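You operate a simulated robot arm through the tools that you are given. There is no shell and no other tool. Be economical: measure what you need, move in short steps, check, and stop when the job is done.

Carry out the task below with a simulated robot arm. There is one attempt and no reset: what you move stays moved.

## Task
Shim the bed motor's foot with the shim that matches the gap gauge.
Fine: free the two black latches first, lock both after.

The check looks at the end state, three seconds after you hand in, the way a careful person would. Anything else that was tipped, shoved, dropped, spilled or broken makes it a failure.

## Robot
A 6-joint arm with a two-finger parallel gripper, fixed in place. Base frame: the origin is at the foot of the arm, x ahead of it, y to its left, z up. Readings come in mm, degrees, newtons and seconds.
With the tool pointing down near the work surface it reaches from about 180 to 740 mm from the base axis. Its first joint turns from -166.0 to 166.0 degrees. Payload 3.91 kg.
Tool frame: the origin (TCP) lies between the finger pads and is the grasp point; the fingertips stand 30 mm ahead of it; z points along the fingers, y is the line along which they close. The gripper opens to 110 mm. The fingers are 20 mm wide and 10 mm thick; the gripper's body (48 by 112 mm) begins 55 mm behind the TCP.
Orientation is that of the tool frame in the base frame, as a unit quaternion [w, x, y, z]. With the fingers straight down and closing along the base's y, the tool's x points along the base's -x, its y along +y and its z along -z.

## Interface
- The arm moves only by the tool apply_moves. Its argument "moves" is one flat list of numbers, 7 for each row, row after row: the shift along the tool's x, y, z in mm, then the turn, a rotation vector about the tool's x, y, z in degrees, then the finger opening in mm, from 0 to 110. In form: [dx, dy, dz, rx, ry, rz, grip, dx, dy, dz, rx, ry, rz, grip, ...]. A call has 1 to 20 rows; each row is the pose to reach, as a shift and turn from the pose commanded when the call began, along the tool's axes at that moment. Rows are played at 5 a second. More than 50 mm and 8.6 degrees between two rows, or a gripper value outside its range, and nothing of the call is played. A pose out of reach is approached as far as the arm can. The call stops where the force on the tool passes 40 N (or 10 N more than at its start, if that is more) or the arm is blocked; 0.2 s more then pass. The fingers move at their own pace (about 45 mm/s each) and stop on an object; they squeeze with about 29 N. The grip force told is the motor's: it shows also when the fingers shut on nothing. Time passes only in rows, and 0.2 s behind the last, so rows that repeat a pose let the fingers close. It gives the time, the measured TCP pose, the force on the tool (base axes), the opening and the grip force at its end, in the units of the frame above (readings bear some noise), with the torque about the TCP (base axes, N m) and any sound that the robot's microphone picked up.
- Cameras (640 x 400 px; columns grow to the right, rows downward): "scene" is fixed at [48.6, 650.7, 1431.8]; the picture's right is [-0.67, -0.74, 0.00], its down [-0.50, 0.45, -0.74] and it looks along [0.55, -0.49, -0.68] (base axes); focal length 265 px, centre (320, 200). "wrist" rides on the gripper at [71, 22, -107] in the tool frame; the picture's right is [-0.29, 0.96, 0.00], its down [-0.76, -0.23, -0.61] and it looks along [-0.58, -0.18, 0.79] (tool axes); focal length 243 px, centre (320, 200).
- snapshot(camera): a new picture of that camera. The clock stands still meanwhile.
- move_column(by): slides the trunk up (or, below 0, down) by that many mm; the arm rides with it, the base frame stays. It gives what a move gives, with no picture.
- probe_pixels(camera, pixels): for up to 12 pixels [column, row] of the newest picture of that camera ("zoom" is the newest enlarged one), the place [x, y, z] in the base frame of the surface seen there, good to about 3 mm. The clock stands still meanwhile.
- close_up(camera, box): a new picture of the part [left, top, right, bottom] of that camera's present view, enlarged. The clock stands still meanwhile.
- close_job(): hands the job in; it is judged then, once.

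Work in short steps. Measure before you move; look again where a grasp or a placing could have gone wrong, and mend it. You have 80 turns and 38 pictures in all, those below and enlarged ones among them. Open the gripper and draw the arm clear of the work before you hand the job in, unless the task says otherwise; then end with one line.

The tools are called after "Request:" as a command line: name --argument value ..., lists and objects as JSON in quotes. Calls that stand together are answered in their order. apply_moves: Moves the arm, as the interface text tells. Its arguments: {"type":"object","properties":{"moves":{"type":"array"}},"required":["moves"]} The other tools are called the same way: move_column (by) slides the trunk up or down; snapshot (camera) takes a picture; probe_pixels (camera, pixels) gives the place of the surface under pixels of a picture; close_up (camera, box) takes an enlarged picture of a part of a camera's view; close_job () hands the job in.

At the start:

```text
time_s: 0.0
eef_pos: [245.4, 322.4, 1228.6]
tcp_rot: [0.0, 0.0, 1.0, 0.0]
ft_force: [0.1, -0.4, 0.5]
torque: [-0.01, 0.03, 0.0]
gripper_width: 110.2
gripper_force: 0.1
trunk travel left (down, up): [-525.0, 65.0]
```

scene: 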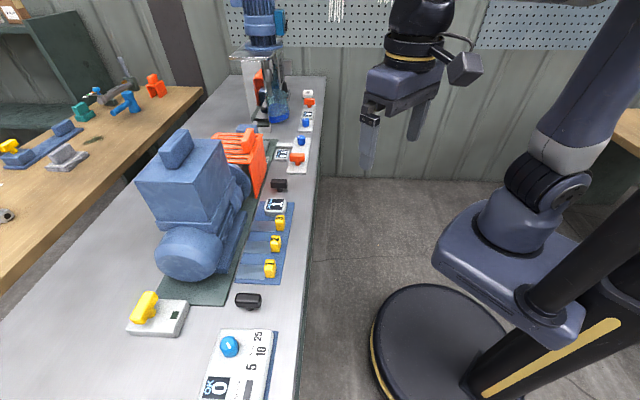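
wrist: 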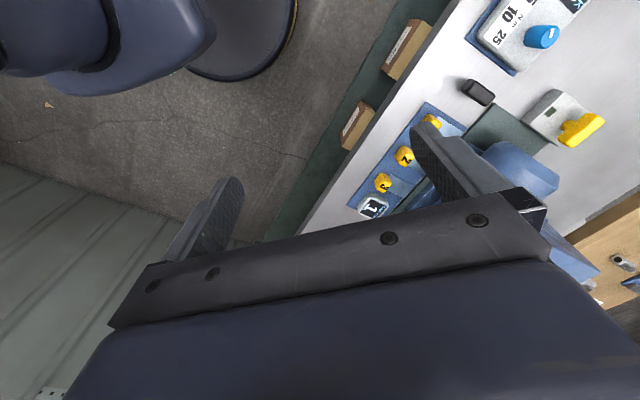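

The scene shows a motor at (195,210), black latches near (279,184) and (248,300), and yellow-handled shims at (275,245). I'll enlarge these parts.

Request:
close_up --camera "scene" --box '[220, 140, 320, 220]'

Request:
close_up --camera "scene" --box '[120, 190, 300, 310]'

Request:
close_up --camera "scene" --box '[120, 280, 300, 400]'

```text
5.00 times, centred on (270, 180) of scene
```

zoom: 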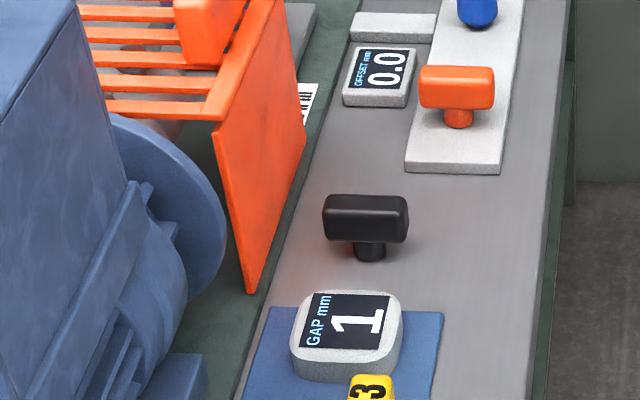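

```text
3.33 times, centred on (210, 250) of scene
```

zoom: 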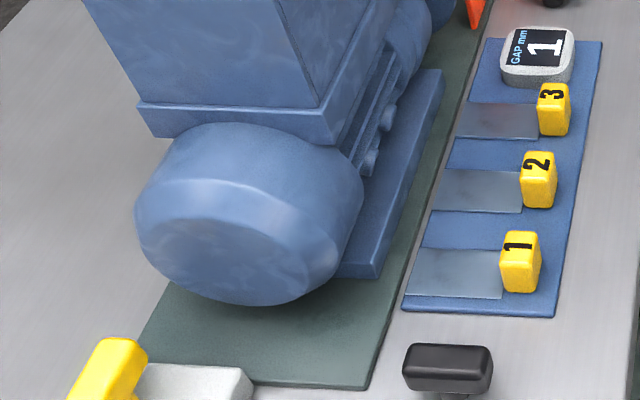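

```text
3.33 times, centred on (210, 340) of scene
```

zoom: 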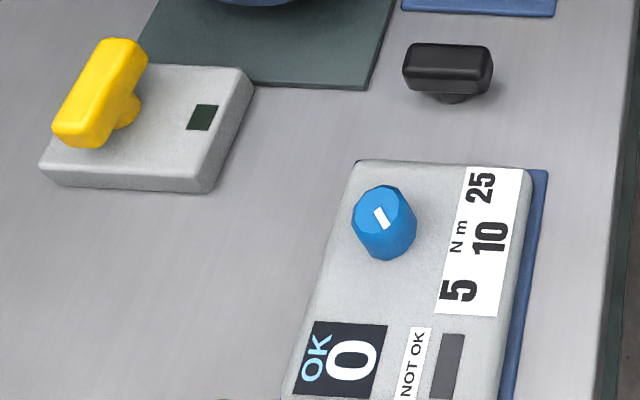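

The gauge reads 1 and the shims are numbered 3, 2, 1. I probe the main features.

Request:
snapshot --camera "scene"

Request:
probe_pixels --camera "scene" --pixels '[[279, 182], [248, 299], [270, 264], [250, 271], [275, 242], [280, 222], [275, 206], [275, 330], [225, 262], [210, 290], [300, 160], [145, 307]]'

```text
32 pictures are left
```

scene: 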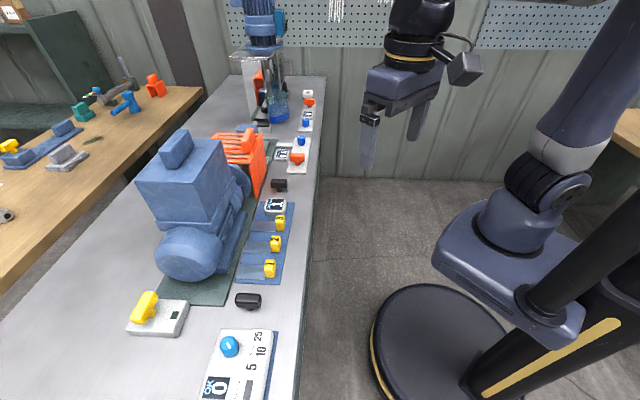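

```text
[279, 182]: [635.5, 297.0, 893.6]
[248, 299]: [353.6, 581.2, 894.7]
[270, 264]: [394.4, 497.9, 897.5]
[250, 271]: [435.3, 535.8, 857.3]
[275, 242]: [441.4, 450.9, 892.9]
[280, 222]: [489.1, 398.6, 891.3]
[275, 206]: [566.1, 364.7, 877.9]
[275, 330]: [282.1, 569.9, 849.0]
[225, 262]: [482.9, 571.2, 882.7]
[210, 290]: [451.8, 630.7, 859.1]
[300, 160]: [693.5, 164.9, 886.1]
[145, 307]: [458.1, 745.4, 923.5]
```

Latches are at about (635,297) and (354,581), so the bench runs at 45°. Before going near it I probe the motor's body.

Request:
probe_pixels --camera "scene" --pixels '[[215, 190], [228, 150], [205, 215], [180, 140], [220, 205], [248, 215], [236, 250], [243, 225], [215, 275], [243, 175], [258, 170], [190, 250]]'

```text
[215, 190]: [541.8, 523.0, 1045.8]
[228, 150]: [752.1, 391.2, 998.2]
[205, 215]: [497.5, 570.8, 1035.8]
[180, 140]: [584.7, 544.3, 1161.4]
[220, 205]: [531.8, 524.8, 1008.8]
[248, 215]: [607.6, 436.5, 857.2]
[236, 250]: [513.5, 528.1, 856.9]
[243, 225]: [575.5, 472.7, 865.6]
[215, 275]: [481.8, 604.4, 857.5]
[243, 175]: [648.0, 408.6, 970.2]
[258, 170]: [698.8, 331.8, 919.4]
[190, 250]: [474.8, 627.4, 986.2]
```

The motor face is about 120 mm beyond the shim handles, so there is room. I turn the tool 45° and go above the shims for a look.

Request:
apply_moves --moves '[-28, 22, 26, 0, 0, -7, 110, -56, 45, 53, 0, 0, -14, 110, -84, 67, 79, 0, 0, -21, 110, -112, 90, 105, 0, 0, -28, 110, -140, 112, 130, 0, 0, -35, 110, -165, 135, 155, 0, 0, -40, 110, -190, 155, 160, 0, 0, -45, 110, -190, 155, 160, 0, 0, -45, 110]'

Request:
snapshot --camera "wrist"

```text
time_s: 1.8
eef_pos: [432.9, 478.6, 1069.7]
tcp_rot: [0.0, -0.383, 0.924, 0.0]
ft_force: [-0.5, 0.4, -0.9]
torque: [-0.02, -0.02, -0.01]
gripper_width: 109.8
gripper_force: 0.2
trunk travel left (down, up): [-525.0, 65.0]
```

```text
31 pictures are left
```

wrist: 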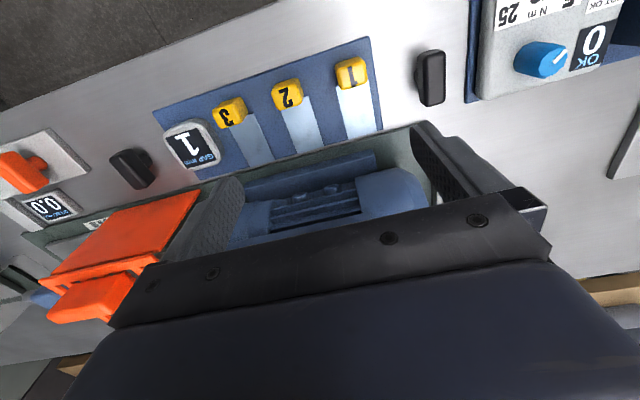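

The view shows the shims (3,2,1), gauge and both latches (430,75), (132,167). I enlarge the foot area.

Request:
close_up --camera "wrist" --box '[160, 50, 440, 225]'

```text
2.29 times, centred on (300, 138) of wrist
```

zoom: 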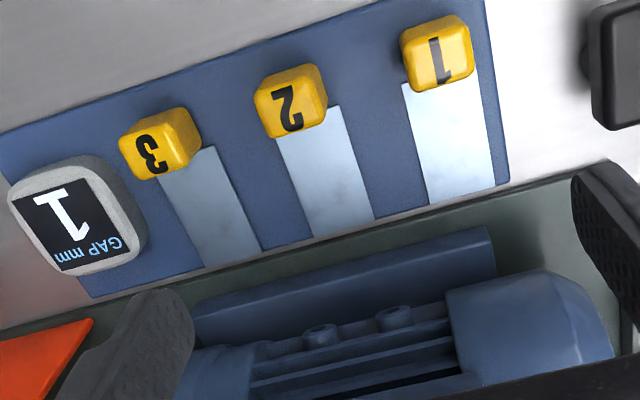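

I enlarge both latches to see marks.

Request:
close_up --camera "wrist" --box '[390, 30, 470, 80]'

Request:
probe_pixels --camera "wrist" --pixels '[[424, 54], [440, 54], [418, 100], [441, 100], [122, 152], [145, 180], [352, 73], [347, 105], [360, 130], [380, 156], [330, 163], [290, 175]]'

```text
8.00 times, centred on (430, 55) of wrist
```

zoom: 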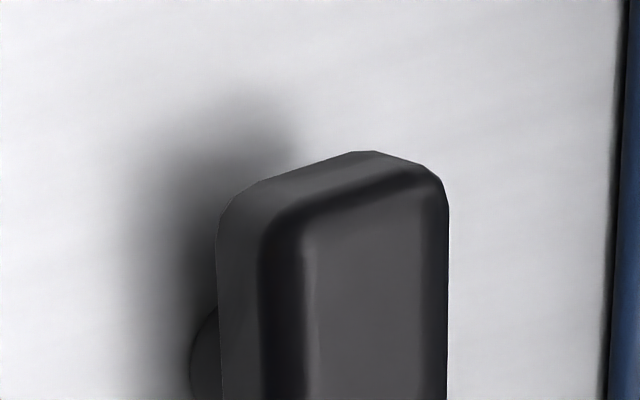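

```text
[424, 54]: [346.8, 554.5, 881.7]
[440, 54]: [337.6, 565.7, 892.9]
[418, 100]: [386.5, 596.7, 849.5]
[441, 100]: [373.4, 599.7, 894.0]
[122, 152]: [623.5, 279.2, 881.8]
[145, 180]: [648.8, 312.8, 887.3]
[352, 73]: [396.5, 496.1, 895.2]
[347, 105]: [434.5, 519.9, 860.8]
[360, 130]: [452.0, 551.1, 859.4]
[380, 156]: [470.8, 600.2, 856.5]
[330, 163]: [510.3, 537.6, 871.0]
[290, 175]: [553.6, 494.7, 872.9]
```

Latch B is centred at about (355.5,580.5), bar top 894, long axis along the tool x. I move above it with the opening at 44 and go down partway.

Request:
apply_moves --moves '[-5, 40, 10, 0, 0, 0, 90, -10, 80, 20, 0, 0, 0, 70, -17.3, 126.8, 30, 0, 0, 0, 44, -17.3, 126.8, 70, 0, 0, 0, 44, -17.3, 126.8, 110, 0, 0, 0, 44, -17.3, 126.8, 130, 0, 0, 0, 44, -17.3, 126.8, 130, 0, 0, 0, 44]'

Request:
snapshot --camera "wrist"

```text
time_s: 3.4
eef_pos: [357.0, 580.3, 940.3]
tcp_rot: [0.0, -0.383, 0.924, 0.0]
ft_force: [0.0, -0.2, 0.6]
torque: [0.05, 0.01, 0.03]
gripper_width: 43.9
gripper_force: 0.0
trunk travel left (down, up): [-525.0, 65.0]
```

```text
28 pictures are left
```

wrist: 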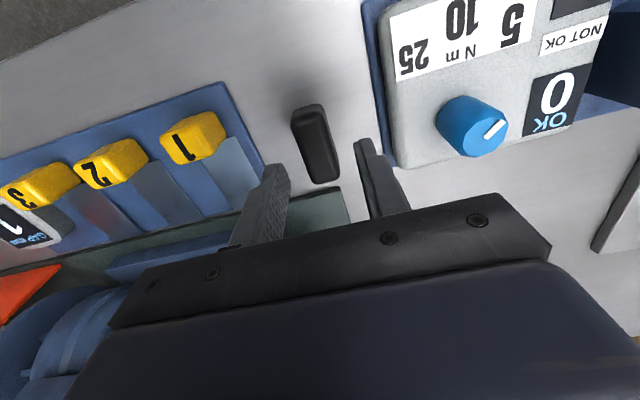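

The bar at (315,145) lies between the fingers. Down 50 mm and close.

Request:
apply_moves --moves '[0, 0, 20, 0, 0, 0, 44, 0, 0, 38, 0, 0, 0, 44, 0, 0, 49, 0, 0, 0, 44, 0, 0, 49, 0, 0, 0, 44, 0, 0, 49, 0, 0, 0, 10, 0, 0, 49, 0, 0, 0, 10, 0, 0, 49, 0, 0, 0, 10]'

Request:
close_up --camera "wrist" --box '[220, 60, 440, 230]'

```text
time_s: 5.0
eef_pos: [357.8, 578.5, 889.8]
tcp_rot: [0.0, -0.382, 0.924, 0.0]
ft_force: [7.9, -9.5, -0.4]
torque: [-0.04, -0.23, 0.02]
gripper_width: 23.9
gripper_force: 45.0
trunk travel left (down, up): [-525.0, 65.0]
```

```text
2.35 times, centred on (330, 145) of wrist
```

zoom: 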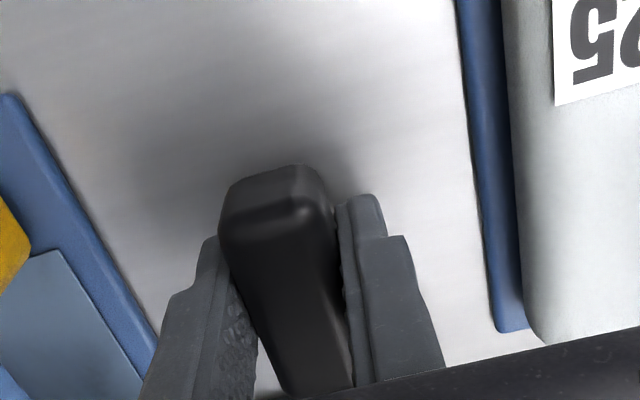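

Gripped, width 23.9, with ~12 N sideways meaning a few mm offset. I probe the bar end to find the true pivot along the bar.

Request:
probe_pixels --camera "zoom" --pixels '[[270, 175], [270, 205], [285, 300], [310, 380], [365, 205], [210, 250]]'

```text
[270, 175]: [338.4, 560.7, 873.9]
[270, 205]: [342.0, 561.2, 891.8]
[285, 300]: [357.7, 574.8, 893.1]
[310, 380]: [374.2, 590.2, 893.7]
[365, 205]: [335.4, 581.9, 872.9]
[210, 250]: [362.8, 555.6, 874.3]
```

The bar is centred on the TCP within ~1 mm along its length. I relieve the side offset (2 mm) and try a small turn of 15° to feel which way it goes.

Request:
apply_moves --moves '[0, -2, 0, 0, 0, 0, 10, 0, -2, 0, 0, 0, 5, 10, 0, -2, 0, 0, 0, 10, 10, 0, -2, 0, 0, 0, 15, 10, 0, -2, 0, 0, 0, 15, 10]'

```text
time_s: 6.2
eef_pos: [358.9, 578.6, 890.1]
tcp_rot: [0.0, -0.259, 0.966, 0.0]
ft_force: [6.9, -4.2, -2.7]
torque: [0.13, -0.21, 1.73]
gripper_width: 29.0
gripper_force: 45.2
trunk travel left (down, up): [-525.0, 65.0]
```

The turn of 15° clockwise opened the fingers to 29 with 1.7 N m resisting: the bar did not follow. I go back and try the other way.

Request:
apply_moves --moves '[0, 0, 0, 0, 0, -8, 10, 0, 0, 0, 0, 0, -15, 10, 0, 0, 0, 0, 0, -20, 10, 0, 0, 0, 0, 0, -25, 10, 0, 0, 0, 0, 0, -30, 10, 0, 0, 0, 0, 0, -30, 10]'

```text
time_s: 7.6
eef_pos: [360.0, 577.0, 890.7]
tcp_rot: [-0.001, -0.5, 0.866, 0.0]
ft_force: [4.0, -7.4, -4.0]
torque: [-0.45, 0.31, -0.02]
gripper_width: 23.9
gripper_force: 45.1
trunk travel left (down, up): [-525.0, 65.0]
```

The bar follows this way (width 23.9, no torque). I continue to about 60° and watch.

Request:
apply_moves --moves '[0, 0, 0, 0, 0, -8, 10, 0, 0, 0, 0, 0, -16, 10, 0, 0, 0, 0, 0, -24, 10, 0, 0, 0, 0, 0, -32, 10, 0, 0, 0, 0, 0, -40, 10, 0, 0, 0, 0, 0, -45, 10, 0, 0, 0, 0, 0, -45, 10]'

```text
time_s: 9.2
eef_pos: [362.0, 577.3, 890.4]
tcp_rot: [0.0, 0.794, -0.609, 0.001]
ft_force: [18.0, -14.6, -9.7]
torque: [-0.86, -0.19, -0.03]
gripper_width: 23.9
gripper_force: 45.3
trunk travel left (down, up): [-525.0, 65.0]
```

Side force of 23 N along (+,-) says the pivot lies a few mm that way. I shift 4 mm and finish the turn towards 90°.

Request:
apply_moves --moves '[3.4, -2, 0, 0, 0, 0, 10, 3.4, -2, 0, 0, 0, -8, 10, 3.4, -2, 0, 0, 0, -16, 10, 3.4, -2, 0, 0, 0, -24, 10, 3.4, -2, 0, 0, 0, -30, 10, 3.4, -2, 0, 0, 0, -30, 10]'

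Request:
snapshot --camera "wrist"

```text
time_s: 10.6
eef_pos: [363.5, 577.8, 889.5]
tcp_rot: [-0.001, 0.925, -0.381, 0.0]
ft_force: [15.5, 14.9, -4.3]
torque: [-0.03, -0.07, -0.17]
gripper_width: 24.0
gripper_force: 44.8
trunk travel left (down, up): [-525.0, 65.0]
```

```text
26 pictures are left
```

wrist: 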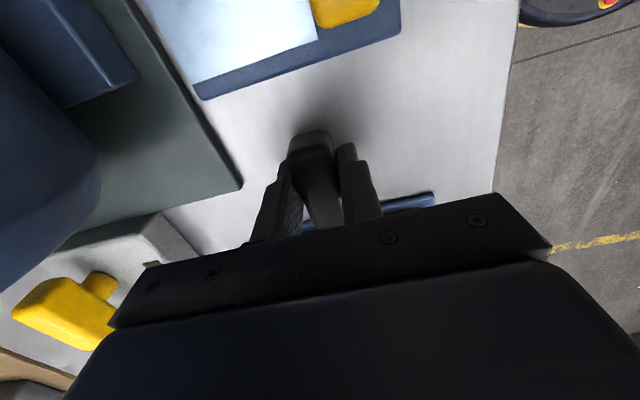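

Turned 90° now; side force is along +n so I relieve 3 mm and try 8° more to feel the end stop.

Request:
apply_moves --moves '[0, -3, 0, 0, 0, 0, 10, 0, -3, 0, 0, 0, -4, 10, 0, -3, 0, 0, 0, -8, 10, 0, -3, 0, 0, 0, -8, 10]'

```text
time_s: 11.6
eef_pos: [363.9, 576.9, 891.4]
tcp_rot: [0.001, 0.948, -0.318, 0.0]
ft_force: [-0.3, 0.7, 1.0]
torque: [-0.1, -0.25, -1.43]
gripper_width: 26.4
gripper_force: 45.4
trunk travel left (down, up): [-525.0, 65.0]
```

The end stop is felt at 90° (1.4 N m), so latch B is free. I turn back to 90°, open, and rise.

Request:
apply_moves --moves '[0, 0, 0, 0, 0, 8, 10, 0, 0, 0, 0, 0, 8, 44, 0, 0, 0, 0, 0, 8, 44, 0, 0, 0, 0, 0, 8, 44, 0, 0, -40, 0, 0, 8, 44, 0, 0, -85, 0, 0, 8, 44, 0, 0, -110, 0, 0, 8, 44, 0, 0, -110, 0, 0, 8, 44]'

Request:
close_up --camera "scene" --box '[130, 160, 330, 310]'

```text
time_s: 13.4
eef_pos: [363.6, 576.9, 999.5]
tcp_rot: [-0.001, 0.924, -0.382, 0.001]
ft_force: [-0.1, 0.1, 0.8]
torque: [-0.01, -0.01, 0.0]
gripper_width: 44.1
gripper_force: 0.0
trunk travel left (down, up): [-525.0, 65.0]
```

```text
2.67 times, centred on (230, 235) of scene
```

zoom: 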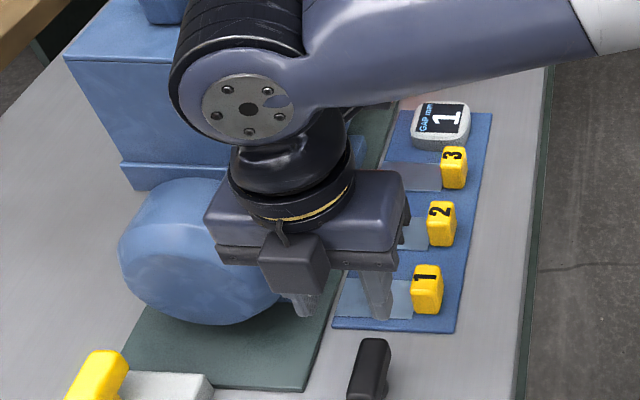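

Latch B now lies along the bench. I rise, travel ~399 mm along the bench and turn the tool back to hover above latch A.

Request:
apply_moves --moves '[0, 0, -40, 0, 0, 8.2, 44, 20, 1, -70, 0, 0, 16.4, 44, 60, 1, -70, 0, 0, 24.6, 44, 100, 1, -70, 0, 0, 32.8, 44, 140, 1, -70, 0, 0, 41, 44, 185, 1, -70, 0, 0, 49.2, 44, 230, 1, -70, 0, 0, 57.4, 44, 275, 1, -70, 0, 0, 65.6, 44, 320, 1, -70, 0, 0, 73.8, 44, 360, 1, -70, 0, 0, 82, 44, 399, 1, -70, 0, 0, 90, 44, 399, 1, -30, 0, 0, 90, 44, 399, 1, 10, 0, 0, 90, 44, 399, 1, 10, 0, 0, 90, 44]'

Request:
snapshot --camera "wrist"

Request:
snapshot --camera "scene"

```text
time_s: 16.4
eef_pos: [646.9, 294.6, 989.6]
tcp_rot: [0.0, -0.383, 0.924, 0.0]
ft_force: [0.7, 0.5, 0.7]
torque: [-0.03, 0.02, -0.01]
gripper_width: 44.2
gripper_force: 0.0
trunk travel left (down, up): [-525.0, 65.0]
```

```text
24 pictures are left
```

wrist: 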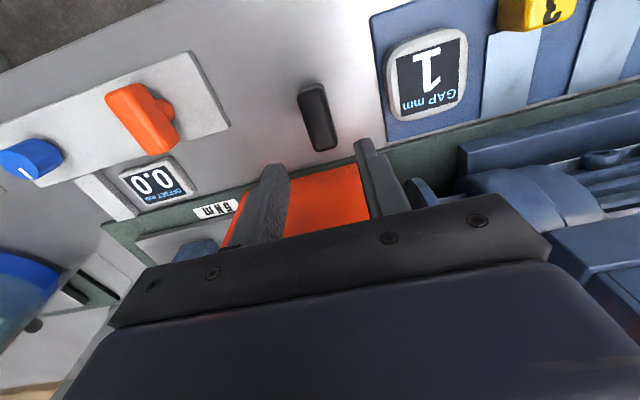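

```text
23 pictures are left
```

scene: 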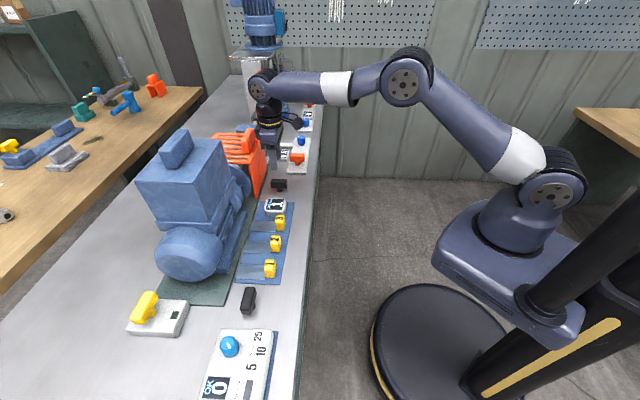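

The bar is at (318,117), orange guard between the fingers. I probe both.

Request:
probe_pixels --camera "wrist" --pixels '[[303, 92], [322, 88], [312, 105], [318, 118], [331, 146], [330, 175], [340, 210], [300, 215], [310, 185], [355, 195], [230, 225], [140, 110]]'

Request:
close_up --camera "scene" --box '[220, 110, 330, 200]'

```text
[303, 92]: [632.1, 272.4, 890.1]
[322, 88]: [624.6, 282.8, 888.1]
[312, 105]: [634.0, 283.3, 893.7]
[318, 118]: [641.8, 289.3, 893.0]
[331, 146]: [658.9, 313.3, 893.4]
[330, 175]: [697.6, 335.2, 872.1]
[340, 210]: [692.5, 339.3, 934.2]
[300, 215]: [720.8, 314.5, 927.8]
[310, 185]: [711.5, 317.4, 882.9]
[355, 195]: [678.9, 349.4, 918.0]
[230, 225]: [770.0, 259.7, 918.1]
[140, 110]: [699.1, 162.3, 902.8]
```

```text
4.44 times, centred on (275, 155) of scene
```

zoom: 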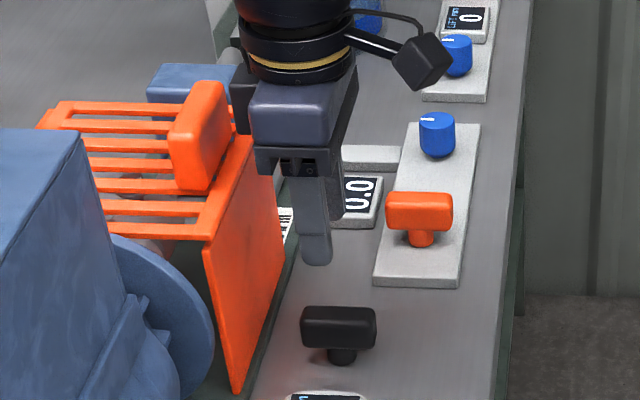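

The bar centre is (645,294), guard face at n≈729 leaving ~8 mm for the gripper body after the turn. I go down and grip.

Request:
apply_moves --moves '[1, 0, 40, 0, 0, 0, 44, 1, 0, 75, 0, 0, 0, 44, 1, 0, 98, 0, 0, 0, 44, 1, 0, 98, 0, 0, 0, 44, 1, 0, 98, 0, 0, 0, 10, 1, 0, 98, 0, 0, 0, 10, 1, 0, 98, 0, 0, 0, 10]'

```text
time_s: 18.0
eef_pos: [644.9, 291.6, 891.2]
tcp_rot: [0.001, -0.382, 0.924, -0.001]
ft_force: [10.1, -8.7, -2.2]
torque: [0.37, -0.78, 0.02]
gripper_width: 23.8
gripper_force: 44.8
trunk travel left (down, up): [-525.0, 65.0]
```

Gripped; 13 N side force along +u, relieve 3 mm and try the same sense of turn by 16°.

Request:
apply_moves --moves '[0, -3, 0, 0, 0, 0, 10, 0, -3, 0, 0, 0, -8, 10, 0, -3, 0, 0, 0, -16, 10, 0, -3, 0, 0, 0, -16, 10]'

```text
time_s: 19.0
eef_pos: [645.5, 290.4, 891.4]
tcp_rot: [-0.001, -0.508, 0.861, 0.0]
ft_force: [1.0, -5.3, -1.0]
torque: [-0.92, 0.55, -0.01]
gripper_width: 23.7
gripper_force: 44.9
trunk travel left (down, up): [-525.0, 65.0]
```

It follows. I continue 37° more.

Request:
apply_moves --moves '[0, 0, 0, 0, 0, -8, 10, 0, 0, 0, 0, 0, -16, 10, 0, 0, 0, 0, 0, -24, 10, 0, 0, 0, 0, 0, -32, 10, 0, 0, 0, 0, 0, -37, 10, 0, 0, 0, 0, 0, -37, 10]'

```text
time_s: 20.4
eef_pos: [648.8, 291.5, 891.9]
tcp_rot: [0.0, 0.755, -0.656, 0.0]
ft_force: [7.5, -9.2, -9.5]
torque: [-1.24, -0.41, 0.01]
gripper_width: 24.1
gripper_force: 45.0
trunk travel left (down, up): [-525.0, 65.0]
```

Nearly force-free; finish the last 37° with a small centre correction.

Request:
apply_moves --moves '[1, -2, 0, 0, 0, -8, 10, 1, -2, 0, 0, 0, -16, 10, 1, -2, 0, 0, 0, -24, 10, 1, -2, 0, 0, 0, -32, 10, 1, -2, 0, 0, 0, -39, 10, 1, -2, 0, 0, 0, -39, 10]'

```text
time_s: 21.8
eef_pos: [649.5, 292.4, 892.3]
tcp_rot: [0.001, 0.931, -0.366, -0.002]
ft_force: [0.0, -2.3, -12.3]
torque: [0.61, 0.29, -1.27]
gripper_width: 24.1
gripper_force: 45.0
trunk travel left (down, up): [-525.0, 65.0]
```

The stop is reached at ~92°. Open, rise, and look at the gauge and the foot.

Request:
apply_moves --moves '[0, 0, 0, 0, 0, 2, 10, 0, 0, 0, 0, 0, 2, 40, 0, 0, 0, 0, 0, 2, 40, 0, 0, 0, 0, 0, 2, 40, 0, 0, -40, 0, 0, 2, 40, 0, 0, -80, 0, 0, 2, 40, 0, 0, -125, 0, 0, 2, 40, 0, 0, -150, 0, 0, 2, 40, 0, 0, -150, 0, 0, 2, 40]'

Request:
close_up --camera "scene" --box '[200, 160, 320, 310]'

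```text
time_s: 23.8
eef_pos: [648.5, 291.3, 1042.6]
tcp_rot: [0.0, 0.924, -0.383, 0.0]
ft_force: [-0.7, -0.4, 0.0]
torque: [0.01, -0.01, -0.01]
gripper_width: 40.5
gripper_force: 0.0
trunk travel left (down, up): [-525.0, 65.0]
```

```text
2.67 times, centred on (260, 235) of scene
```

zoom: 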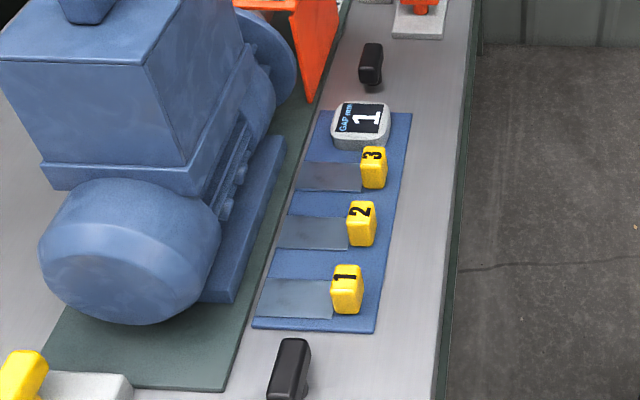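

The gauge still reads 1 and both latches are free. I return along the bench with the tool turned back, to then tilt for a low look at the foot's edge.

Request:
apply_moves --moves '[-10, 4, 0, 0, 0, 8.2, 40, -20, 8, 0, 0, 0, 16.4, 40, -40, 12, 0, 0, 0, 24.6, 40, -65, 16, 0, 0, 0, 32.8, 40, -90, 20, 0, 0, 0, 41, 40, -115, 30, 0, 0, 0, 49.2, 40, -140, 40, 0, 0, 0, 57.4, 40, -165, 50, 0, 0, 0, 65.6, 40, -185, 60, 0, 0, 0, 73.8, 40, -205, 70, 0, 0, 0, 82, 40, -222, 80, 0, 0, 0, 90, 40, -222, 80, 0, 0, 0, 90, 40]'

```text
time_s: 26.4
eef_pos: [435.3, 392.5, 1043.7]
tcp_rot: [0.0, -0.382, 0.924, -0.001]
ft_force: [0.1, 0.7, 0.1]
torque: [-0.01, -0.01, 0.03]
gripper_width: 39.9
gripper_force: 0.0
trunk travel left (down, up): [-525.0, 65.0]
```

Now I tilt the tool 50° and lower it for a low look at the foot edge.

Request:
apply_moves --moves '[-5, 0, 5, 0, -8, 0, 40, -10, 0, 15, 0, -16, 0, 40, -20, 0, 30, 0, -24, 0, 40, -30, 0, 45, 0, -32, 0, 40, -45, 0, 60, 0, -40, 0, 40, -60, 0, 75, 0, -48, 0, 40, -70, 0, 80, 0, -52, 0, 40, -70, 0, 80, 0, -52, 0, 40]'

Request:
snapshot --camera "wrist"

```text
time_s: 28.2
eef_pos: [485.7, 441.4, 963.2]
tcp_rot: [0.405, -0.344, 0.83, 0.168]
ft_force: [0.5, -0.1, 0.6]
torque: [0.0, -0.01, -0.01]
gripper_width: 40.0
gripper_force: 0.0
out of reach, approached as far as the arm can: row 6
trunk travel left (down, up): [-525.0, 65.0]
```

```text
20 pictures are left
```

wrist: 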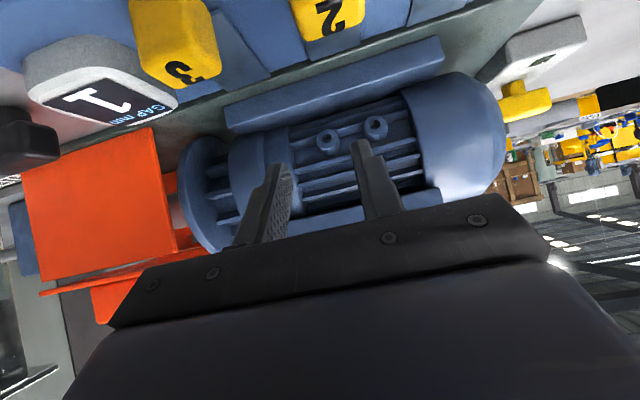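

I enlarge the foot edge (225-445, 40-130).

Request:
close_up --camera "wrist" --box '[200, 20, 460, 150]'

Request:
probe_pixels --camera "wrist" --pixels '[[230, 112], [230, 128], [440, 42], [440, 66], [335, 74], [335, 95], [335, 66], [224, 100], [400, 55], [270, 92], [340, 28], [240, 60]]'

```text
2.46 times, centred on (330, 85) of wrist
```

zoom: 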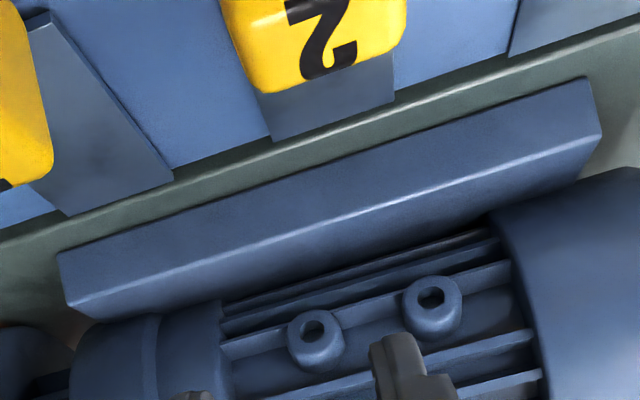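

```text
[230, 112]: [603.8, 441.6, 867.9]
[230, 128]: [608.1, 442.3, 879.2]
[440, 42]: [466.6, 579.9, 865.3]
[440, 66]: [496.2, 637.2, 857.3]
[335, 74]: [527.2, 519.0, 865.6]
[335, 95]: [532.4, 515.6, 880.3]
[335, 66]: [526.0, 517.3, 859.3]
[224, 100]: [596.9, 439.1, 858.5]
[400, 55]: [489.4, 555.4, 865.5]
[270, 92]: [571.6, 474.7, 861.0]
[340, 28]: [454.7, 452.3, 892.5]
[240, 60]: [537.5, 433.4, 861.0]
```

The foot's front edge is at n≈740 (u from -80 to 117), bottom just above the mat, no obstacle. I'll grasp shim 1 with the tool tilted ~25° so the hand stays clear of the motor; first hover above it.

Request:
apply_moves --moves '[4, 25, -10, 0, 7, 0, 44, 8, 50, -15, 0, 14, 0, 44, 14, 78, -19, 0, 21, 0, 44, 18.8, 103, -19, 0, 27, 0, 44, 18.8, 103, -19, 0, 27, 0, 44]'

Request:
snapshot --camera "wrist"

```text
time_s: 29.4
eef_pos: [379.8, 493.0, 952.6]
tcp_rot: [0.214, -0.37, 0.901, 0.073]
ft_force: [-0.2, 0.5, 0.3]
torque: [0.03, 0.01, 0.04]
gripper_width: 44.1
gripper_force: 0.1
out of reach, approached as far as the arm can: row 1, 2, 3, 4, 5
trunk travel left (down, up): [-525.0, 65.0]
```

```text
18 pictures are left
```

wrist: 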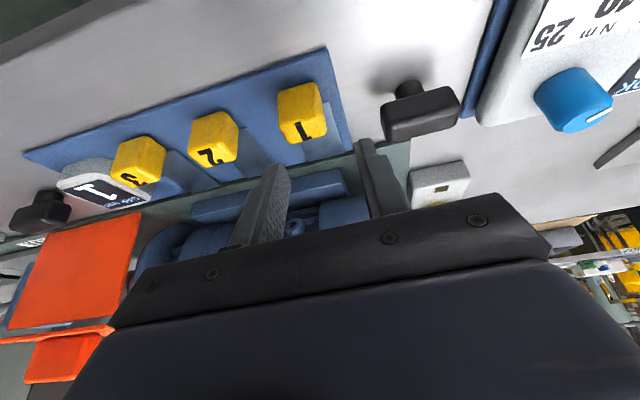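

Measured pose is ~14 mm off what I asked (reach limit with this tilt). I untilt by 8° and see where it settles.

Request:
apply_moves --moves '[0, 0, 0, 0, 4, 0, 44, 0, 0, 0, 0, 8, 0, 44, 0, 0, 0, 0, 8, 0, 44]'

```text
time_s: 30.2
eef_pos: [354.2, 488.0, 934.0]
tcp_rot: [0.172, -0.371, 0.912, 0.032]
ft_force: [-0.1, -0.5, 0.0]
torque: [0.0, 0.02, 0.03]
gripper_width: 43.9
gripper_force: 0.2
out of reach, approached as far as the arm can: row 1, 2, 3
trunk travel left (down, up): [-525.0, 65.0]
```

The arm is drifting at a limit. I look at the arm's configuration before anything else.

Request:
snapshot --camera "scene"

```text
17 pictures are left
```

scene: 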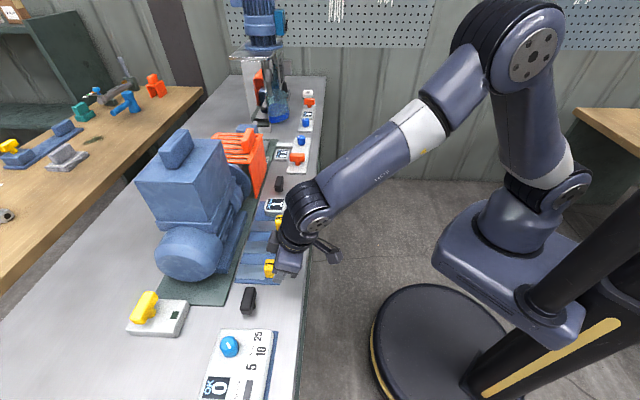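

The wrist is nearly in line with the forearm — a joint limit. I back up 120 mm and return to vertical, then will lower the trunk so the forearm lies flatter.

Request:
apply_moves --moves '[-12, 0, -38, 0, 0, 0, 44, -25, 0, -75, 0, 7, 0, 44, -40, 0, -113, 0, 14, 0, 44, -40, 0, -113, 0, 20, 0, 44, -40, 0, -113, 0, 20, 0, 44]'

```text
time_s: 31.4
eef_pos: [349.3, 479.5, 1039.0]
tcp_rot: [0.089, -0.371, 0.919, -0.102]
ft_force: [-0.1, 0.4, -0.5]
torque: [-0.03, -0.01, 0.05]
gripper_width: 43.8
gripper_force: 0.1
out of reach, approached as far as the arm can: row 1, 2, 3, 4, 5
trunk travel left (down, up): [-525.0, 65.0]
```

Still limited. I raise the arm another ~130 mm first and see whether the orientation recovers.

Request:
apply_moves --moves '[0, 0, -45, 0, 0, 0, 44, 0, 0, -90, 0, 0, 0, 44, 0, 0, -130, 0, 0, 0, 44, 0, 0, -130, 0, 0, 0, 44]'

```text
time_s: 32.4
eef_pos: [318.3, 492.4, 1163.4]
tcp_rot: [0.092, -0.37, 0.918, -0.105]
ft_force: [0.6, 0.0, -0.3]
torque: [0.02, -0.01, 0.0]
gripper_width: 44.0
gripper_force: 0.0
trunk travel left (down, up): [-525.0, 65.0]
```

In reach again. I bring the tool upright (θ=45°).

Request:
apply_moves --moves '[0, 0, 0, -7.6, 2.6, -0.5, 44, 0, 0, 0, -15.2, 5.2, -1.1, 44, 0, 0, 0, -15.2, 5.2, -1.1, 44]'

Request:
move_column --by -150

```text
time_s: 33.2
eef_pos: [318.1, 493.9, 1163.6]
tcp_rot: [0.093, -0.37, 0.918, -0.105]
ft_force: [0.3, 0.2, -0.3]
torque: [-0.03, -0.03, 0.0]
gripper_width: 44.0
gripper_force: 0.1
out of reach, approached as far as the arm can: row 1, 2, 3
trunk travel left (down, up): [-525.0, 65.0]
```

```text
time_s: 35.0
eef_pos: [319.4, 494.3, 1012.6]
tcp_rot: [0.093, -0.371, 0.918, -0.105]
ft_force: [-0.3, -0.3, -0.3]
torque: [-0.02, -0.02, 0.02]
gripper_width: 44.0
gripper_force: 0.0
trunk travel left (down, up): [-375.0, 215.0]
```

The orientation stays stuck; I probe which turns are possible now that the trunk is lower, with small rotations.

Request:
apply_moves --moves '[0, 0, 0, 0, 0, 8, 44, 0, 0, 0, 0, 0, 16, 44, 0, 0, 0, 0, 0, 16, 44]'

Request:
apply_moves --moves '[0, 0, -30, -7.6, 2.6, 0, 44, 0, 0, -30, -15, 5, 0, 44, 0, 0, -30, -15, 5, 0, 44]'

Request:
snapshot --camera "scene"

```text
time_s: 35.8
eef_pos: [318.9, 492.2, 1013.1]
tcp_rot: [0.107, -0.238, 0.961, -0.091]
ft_force: [0.0, -0.8, 0.3]
torque: [0.02, -0.03, -0.01]
gripper_width: 44.1
gripper_force: 0.0
trunk travel left (down, up): [-375.0, 215.0]
```

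```text
time_s: 36.5
eef_pos: [307.5, 502.5, 1046.3]
tcp_rot: [0.12, -0.241, 0.96, -0.072]
ft_force: [0.1, -0.1, 0.9]
torque: [0.01, 0.01, -0.04]
gripper_width: 43.9
gripper_force: 0.1
out of reach, approached as far as the arm can: row 1, 2, 3
trunk travel left (down, up): [-375.0, 215.0]
```

```text
16 pictures are left
```

scene: 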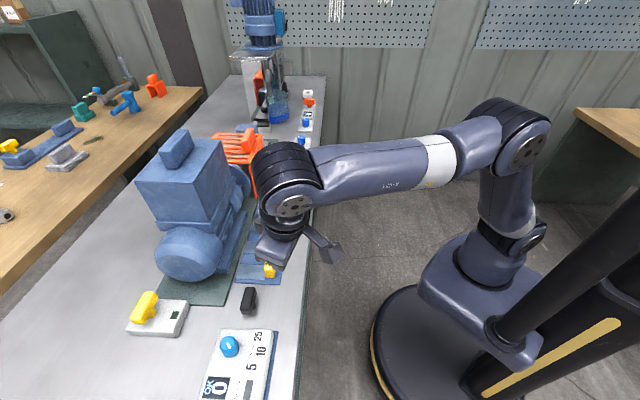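

The arm has a roll-bend-roll wrist; tilting 52° drove it through the straight-wrist singularity so the forearm roll is now near its limit. To unwind I need the forearm's direction and the wrist centre, so I probe them.

Request:
probe_pixels --camera "scene" --pixels '[[295, 207], [290, 160], [275, 190], [330, 165], [340, 190], [370, 165], [400, 160], [435, 160], [430, 180], [528, 152], [515, 110], [470, 145]]'

```text
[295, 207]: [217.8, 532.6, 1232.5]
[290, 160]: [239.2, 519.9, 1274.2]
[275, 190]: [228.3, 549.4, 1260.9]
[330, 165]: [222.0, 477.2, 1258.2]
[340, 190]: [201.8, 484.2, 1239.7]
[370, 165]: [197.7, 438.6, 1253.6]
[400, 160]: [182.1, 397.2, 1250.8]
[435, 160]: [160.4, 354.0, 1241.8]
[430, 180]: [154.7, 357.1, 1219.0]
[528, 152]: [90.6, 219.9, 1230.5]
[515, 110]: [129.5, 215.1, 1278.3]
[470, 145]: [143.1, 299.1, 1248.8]
```

The forearm is level at azimuth ~65° and the wrist centre is ~197 mm behind the TCP. I unwind by rotating about the wrist centre towards the forearm's direction (clear air, above everything), first to 67°.

Request:
apply_moves --moves '[-22.9, 17.4, -2.1, -5.07, -6.69, 0, 44, -45.4, 34.4, -8.4, -10.1, -13.4, 0, 44, -66.9, 50.7, -18.8, -15.2, -20.1, 0, 44, -86.9, 65.8, -32.9, -20.3, -26.8, 0, 44, -105.1, 79.6, -50.6, -25.4, -33.5, 0, 44, -121, 91.7, -71.4, -30.4, -40.2, 0, 44, -134.3, 101.8, -95, -35.5, -46.9, 0, 44, -144.7, 109.7, -120.7, -40.6, -53.6, 0, 44, -144.7, 109.7, -120.7, -40.6, -53.6, 0, 44]'

Request:
snapshot --camera "scene"

```text
time_s: 38.5
eef_pos: [351.1, 676.9, 1168.0]
tcp_rot: [0.445, -0.273, 0.769, 0.369]
ft_force: [-0.4, -0.1, 0.8]
torque: [-0.03, -0.01, 0.03]
gripper_width: 44.1
gripper_force: 0.0
trunk travel left (down, up): [-375.0, 215.0]
```

```text
15 pictures are left
```

scene: 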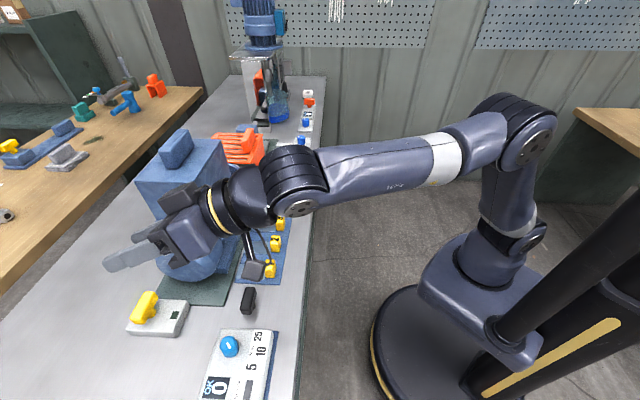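

No limits hit. I continue through the straight position to ~13° beyond.

Request:
apply_moves --moves '[-22.9, 17.4, -2.1, -5.07, -6.69, 0, 44, -45.4, 34.4, -8.4, -10.1, -13.4, 0, 44, -66.9, 50.7, -18.8, -15.2, -20.1, 0, 44, -86.9, 65.8, -32.9, -20.3, -26.8, 0, 44, -86.9, 65.8, -32.9, -20.3, -26.8, 0, 44]'

Request:
snapshot --camera "scene"

```text
time_s: 39.8
eef_pos: [336.4, 693.8, 1268.5]
tcp_rot: [0.544, -0.231, 0.601, 0.539]
ft_force: [-1.3, -0.5, 0.1]
torque: [-0.05, -0.08, -0.04]
gripper_width: 44.0
gripper_force: 0.1
out of reach, approached as far as the arm can: row 3, 4, 5
trunk travel left (down, up): [-375.0, 215.0]
```

```text
14 pictures are left
```

scene: 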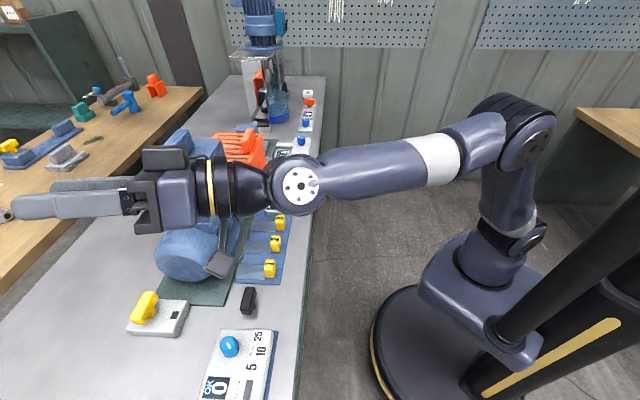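

The wrist passed near straight; now pitch is 10° up. I swing the tool round a 12° cone via the +side to below, which should unwind the forearm roll.

Request:
apply_moves --moves '[14.9, 21.9, -1.8, -6.4, 4.35, 0, 44, 30.1, 24.8, -3.7, -7.25, 8.8, 0, 44, 45.9, 21.5, -6.5, -6.3, 13.5, 0, 44, 59.1, 12.2, -9.3, -3.6, 17.4, 0, 44, 67.4, -1, -11.6, 0.3, 20, 0, 44, 69.9, -16.4, -13.4, 4.9, 20.8, 0, 44, 66.4, -32.1, -14.2, 9.6, 19.8, 0, 44, 66.4, -32.1, -14.2, 9.6, 19.8, 0, 44]'

Request:
snapshot --camera "scene"

```text
time_s: 41.5
eef_pos: [344.2, 681.8, 1206.8]
tcp_rot: [0.483, -0.299, 0.66, 0.492]
ft_force: [0.3, -0.2, -0.1]
torque: [-0.04, -0.02, 0.0]
gripper_width: 43.7
gripper_force: 0.0
out of reach, approached as far as the arm can: row 1, 2, 3, 5, 6, 7, 8
trunk travel left (down, up): [-375.0, 215.0]
```

```text
13 pictures are left
```

scene: 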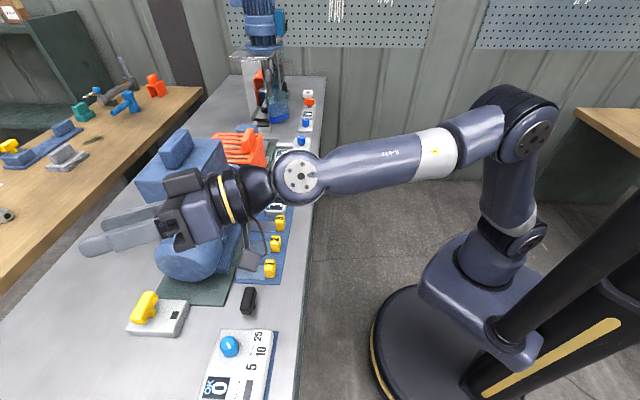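

The cap now faces the camera, so the roll has moved. I test pitching the tool straight down about the wrist, with pauses.

Request:
apply_moves --moves '[25.5, -9.9, -2, 2.9, 7.5, 0, 44, 25.5, -9.9, -2, 2.9, 7.5, 0, 44, 25.5, -9.9, -2, 2.9, 7.5, 0, 44, 50.6, -19.6, -7.6, 5.8, 14.9, 0, 44, 50.6, -19.6, -7.6, 5.8, 14.9, 0, 44, 74.7, -28.9, -17, 8.7, 22.4, 0, 44, 74.7, -28.9, -17, 8.7, 22.4, 0, 44, 97.3, -37.7, -29.9, 11.6, 29.8, 0, 44, 118, -45.7, -46.1, 14.4, 37.3, 0, 44, 118, -45.7, -46.1, 14.4, 37.3, 0, 44]'

```text
time_s: 43.8
eef_pos: [388.0, 579.0, 1054.2]
tcp_rot: [0.291, -0.392, 0.812, 0.319]
ft_force: [0.4, -0.7, -0.4]
torque: [0.03, 0.01, 0.01]
gripper_width: 44.1
gripper_force: 0.0
out of reach, approached as far as the arm can: row 1, 2, 4, 5, 6, 7, 8, 9, 10
trunk travel left (down, up): [-375.0, 215.0]
```

Leaning mirrored now: the roll swung past to its other limit (bend never changed sign). I go back round via the side to "pointing 12° up in the arm plane" (roll ≈0), with the wrist centre at the known place.

Request:
apply_moves --moves '[-14, 35.1, -0.1, -2.7, -2.1, 0, 44, -28, 70.3, -0.3, -5.4, -4.2, 0, 44, -42, 105.4, -0.4, -8.2, -6.4, 0, 44, -56, 140.6, -0.5, -10.9, -8.5, 0, 44, -70, 175.7, -0.7, -13.6, -10.6, 0, 44, -70, 175.7, -0.7, -13.6, -10.6, 0, 44, -91, 183, -8, -15.9, -17.2, 0, 44, -112.1, 189.4, -17.7, -18.2, -23.8, 0, 44, -112.1, 189.4, -17.7, -18.2, -23.8, 0, 44, -128, 189.5, -26, -18.5, -29, 0, 44, -143.1, 189.1, -35.6, -18.7, -34.3, 0, 44, -143.1, 189.1, -35.6, -18.7, -34.3, 0, 44, -154.7, 187.2, -44.5, -18.4, -38.6, 0, 44, -166.2, 185.2, -53.3, -18.1, -42.9, 0, 44, -166.2, 185.2, -53.3, -18.1, -42.9, 0, 44, -177, 171, -60, -13.5, -47.2, 0, 44, -186.6, 155.6, -66.4, -8.6, -50.9, 0, 44, -186.6, 155.6, -66.4, -8.6, -50.9, 0, 44]'

```text
time_s: 47.5
eef_pos: [340.0, 687.8, 1279.2]
tcp_rot: [0.584, -0.237, 0.583, 0.513]
ft_force: [0.2, 0.3, -0.3]
torque: [-0.03, 0.0, 0.03]
gripper_width: 43.9
gripper_force: 0.2
out of reach, approached as far as the arm can: row 2, 3, 4, 5, 6, 7, 16, 17
trunk travel left (down, up): [-375.0, 215.0]
```

Reached: pointing 12° up, in the arm plane within 0.5°, roll ≈0. Now I pitch straight down through the straight-wrist point.

Request:
apply_moves --moves '[27.2, -9.4, -2.1, 2.76, 7.94, 0, 44, 53.8, -18.7, -8.4, 5.5, 15.9, 0, 44, 79.3, -27.5, -18.8, 8.3, 23.8, 0, 44, 103, -35.8, -32.9, 11, 31.8, 0, 44, 124.6, -43.2, -50.6, 13.8, 39.7, 0, 44, 143.5, -49.8, -71.4, 16.5, 47.6, 0, 44, 143.5, -49.8, -71.4, 16.5, 47.6, 0, 44]'

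```text
time_s: 49.1
eef_pos: [292.2, 653.6, 1101.8]
tcp_rot: [0.347, -0.329, 0.833, 0.278]
ft_force: [-1.0, 0.8, -0.2]
torque: [0.0, -0.02, 0.01]
gripper_width: 44.0
gripper_force: 0.0
out of reach, approached as far as the arm can: row 1, 2, 4, 5, 6, 7
trunk travel left (down, up): [-375.0, 215.0]
```

Direction is 37° down but lags a bit; a picture tells whether the wrist crossed.

Request:
snapshot --camera "scene"

```text
12 pictures are left
```

scene: 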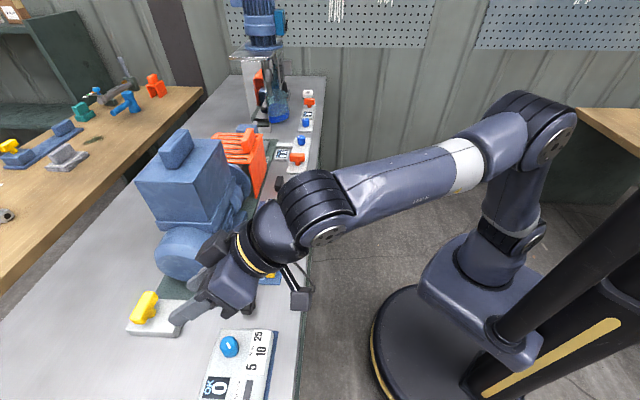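

I compare the wrist with the earlier (healthy) close-up at latch B to judge its roll state.

Request:
close_up --camera "scene" --box '[160, 90, 580, 330]'

```text
1.52 times, centred on (370, 210) of scene
```

zoom: 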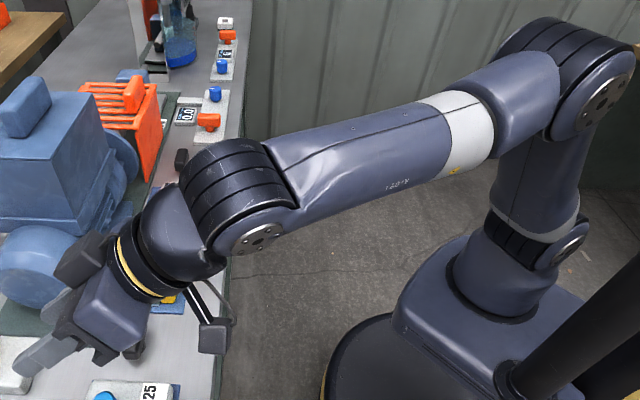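

The wrist looks like the natural shape (ribs on top) but wound. I test which small motions are free: lean to either side, then roll either way.

Request:
apply_moves --moves '[-7.5, -19.1, -1, 5.5, -2.2, 0, 44, -7.5, -19.1, -1, 5.5, -2.2, 0, 44]'

Request:
apply_moves --moves '[7.5, 19.1, -1, -5.5, 2.2, 0, 44, 7.5, 19.1, -1, -5.5, 2.2, 0, 44]'

Request:
apply_moves --moves '[0, 0, 0, 0, 0, 8, 44, 0, 0, 0, 0, 0, 16, 44, 0, 0, 0, 0, 0, 24, 44, 0, 0, 0, 0, 0, 24, 44]'

Request:
apply_moves --moves '[7.5, 19.1, -1, -5.5, 2.2, 0, 44, 7.5, 19.1, -1, -5.5, 2.2, 0, 44]'

```text
time_s: 49.8
eef_pos: [310.0, 644.5, 1103.9]
tcp_rot: [0.359, -0.317, 0.84, 0.254]
ft_force: [-0.4, -0.3, -0.3]
torque: [0.0, -0.01, -0.01]
gripper_width: 43.9
gripper_force: 0.1
trunk travel left (down, up): [-375.0, 215.0]
```

```text
time_s: 50.4
eef_pos: [274.0, 654.9, 1093.3]
tcp_rot: [0.338, -0.333, 0.833, 0.284]
ft_force: [0.6, 0.1, -0.1]
torque: [0.01, 0.0, 0.0]
gripper_width: 44.1
gripper_force: 0.0
out of reach, approached as far as the arm can: row 1, 2
trunk travel left (down, up): [-375.0, 215.0]
```

```text
time_s: 51.4
eef_pos: [265.6, 654.3, 1089.3]
tcp_rot: [0.265, -0.154, 0.885, 0.35]
ft_force: [-0.6, -0.7, -0.2]
torque: [-0.01, 0.0, -0.02]
gripper_width: 44.1
gripper_force: 0.1
out of reach, approached as far as the arm can: row 1, 2, 3, 4
trunk travel left (down, up): [-375.0, 215.0]
```

```text
time_s: 52.0
eef_pos: [223.7, 666.5, 1084.4]
tcp_rot: [0.252, -0.168, 0.871, 0.387]
ft_force: [0.1, -0.4, -0.7]
torque: [0.0, 0.02, 0.0]
gripper_width: 44.0
gripper_force: 0.1
out of reach, approached as far as the arm can: row 1, 2
trunk travel left (down, up): [-375.0, 215.0]
```

Lean to −s is free, to +s is blocked: the roll is pinned at its limit with the bend sign flipped. Plan: re-centre the wrist, then cross straight position while biased against that limit so the bend must change sign.

Request:
apply_moves --moves '[-39, -9.7, -1, 1.2, -4.4, 0, 44, -78, -19.3, -2, 2.3, -8.7, 0, 44, -117, -29, -3, 3.5, -13, 0, 44, -156, -38.6, -4.1, 4.65, -17.4, 0, 44, -156, -38.6, -4.1, 4.65, -17.4, 0, 44]'

```text
time_s: 53.1
eef_pos: [370.9, 658.2, 1150.7]
tcp_rot: [0.371, -0.107, 0.842, 0.376]
ft_force: [0.2, 0.0, -0.5]
torque: [0.0, -0.02, 0.0]
gripper_width: 44.3
gripper_force: 0.0
trunk travel left (down, up): [-375.0, 215.0]
```

Settled exactly where asked. Now the biased crossing.

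Request:
apply_moves --moves '[-4.1, 28.4, -2.2, -8.2, -1.2, 0, 44, -4.1, 28.4, -2.2, -8.2, -1.2, 0, 44, -15.2, 51.6, -7.7, -15.5, -4.8, 0, 44, -15.2, 51.6, -7.7, -15.5, -4.8, 0, 44, -28.4, 75.8, -17.5, -22.8, -8.5, 0, 44, -39.6, 98.5, -31.5, -30.2, -12, 0, 44, -51.2, 116.4, -46.7, -36.9, -16.2, 0, 44, -51.2, 116.4, -46.7, -36.9, -16.2, 0, 44, -59.7, 126.5, -58.3, -41, -19.3, 0, 44, -59.7, 126.5, -58.3, -41, -19.3, 0, 44, -59.7, 126.5, -58.3, -41, -19.3, 0, 44]'

Request:
snapshot --camera "scene"

```text
time_s: 55.5
eef_pos: [323.3, 696.8, 1287.5]
tcp_rot: [0.444, -0.166, 0.585, 0.658]
ft_force: [0.8, -0.4, -0.7]
torque: [-0.03, 0.02, 0.0]
gripper_width: 43.9
gripper_force: 0.1
trunk travel left (down, up): [-375.0, 215.0]
```

```text
10 pictures are left
```

scene: 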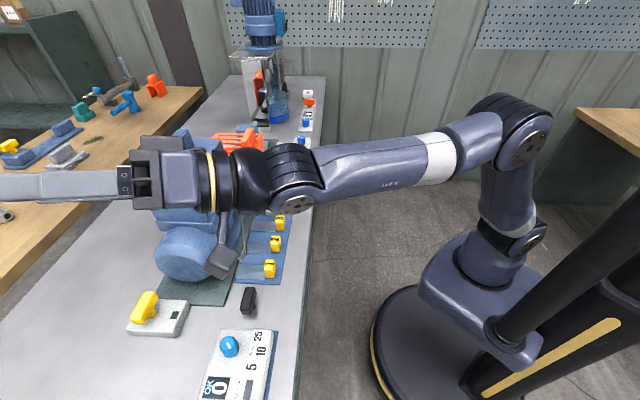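

No row out of reach and ribs unchanged: the bend changed sign this time. Now I swing from up via +s to below, unwinding the forearm roll.

Request:
apply_moves --moves '[22.9, 0.2, -1.4, 0, 6.7, 0, 44, 22.9, 0.2, -1.4, 0, 6.7, 0, 44, 47.3, -7.5, -5.9, 2.2, 13.9, 0, 44, 47.3, -7.5, -5.9, 2.2, 13.9, 0, 44, 65, -22.5, -12.4, 6.7, 19.3, 0, 44, 65, -22.5, -12.4, 6.7, 19.3, 0, 44, 75.8, -44.3, -20.7, 13.4, 22.9, 0, 44, 75.8, -44.3, -20.7, 13.4, 22.9, 0, 44, 72.1, -67.6, -26.6, 20.6, 21.9, 0, 44, 72.1, -67.6, -26.6, 20.6, 21.9, 0, 44, 65.6, -88.5, -33.7, 27.3, 20.3, 0, 44, 65.6, -88.5, -33.7, 27.3, 20.3, 0, 44]'

```text
time_s: 58.1
eef_pos: [346.6, 687.3, 1174.8]
tcp_rot: [0.361, -0.169, 0.792, 0.463]
ft_force: [0.8, 0.3, 0.1]
torque: [0.0, 0.03, -0.01]
gripper_width: 43.8
gripper_force: 0.1
trunk travel left (down, up): [-375.0, 215.0]
```

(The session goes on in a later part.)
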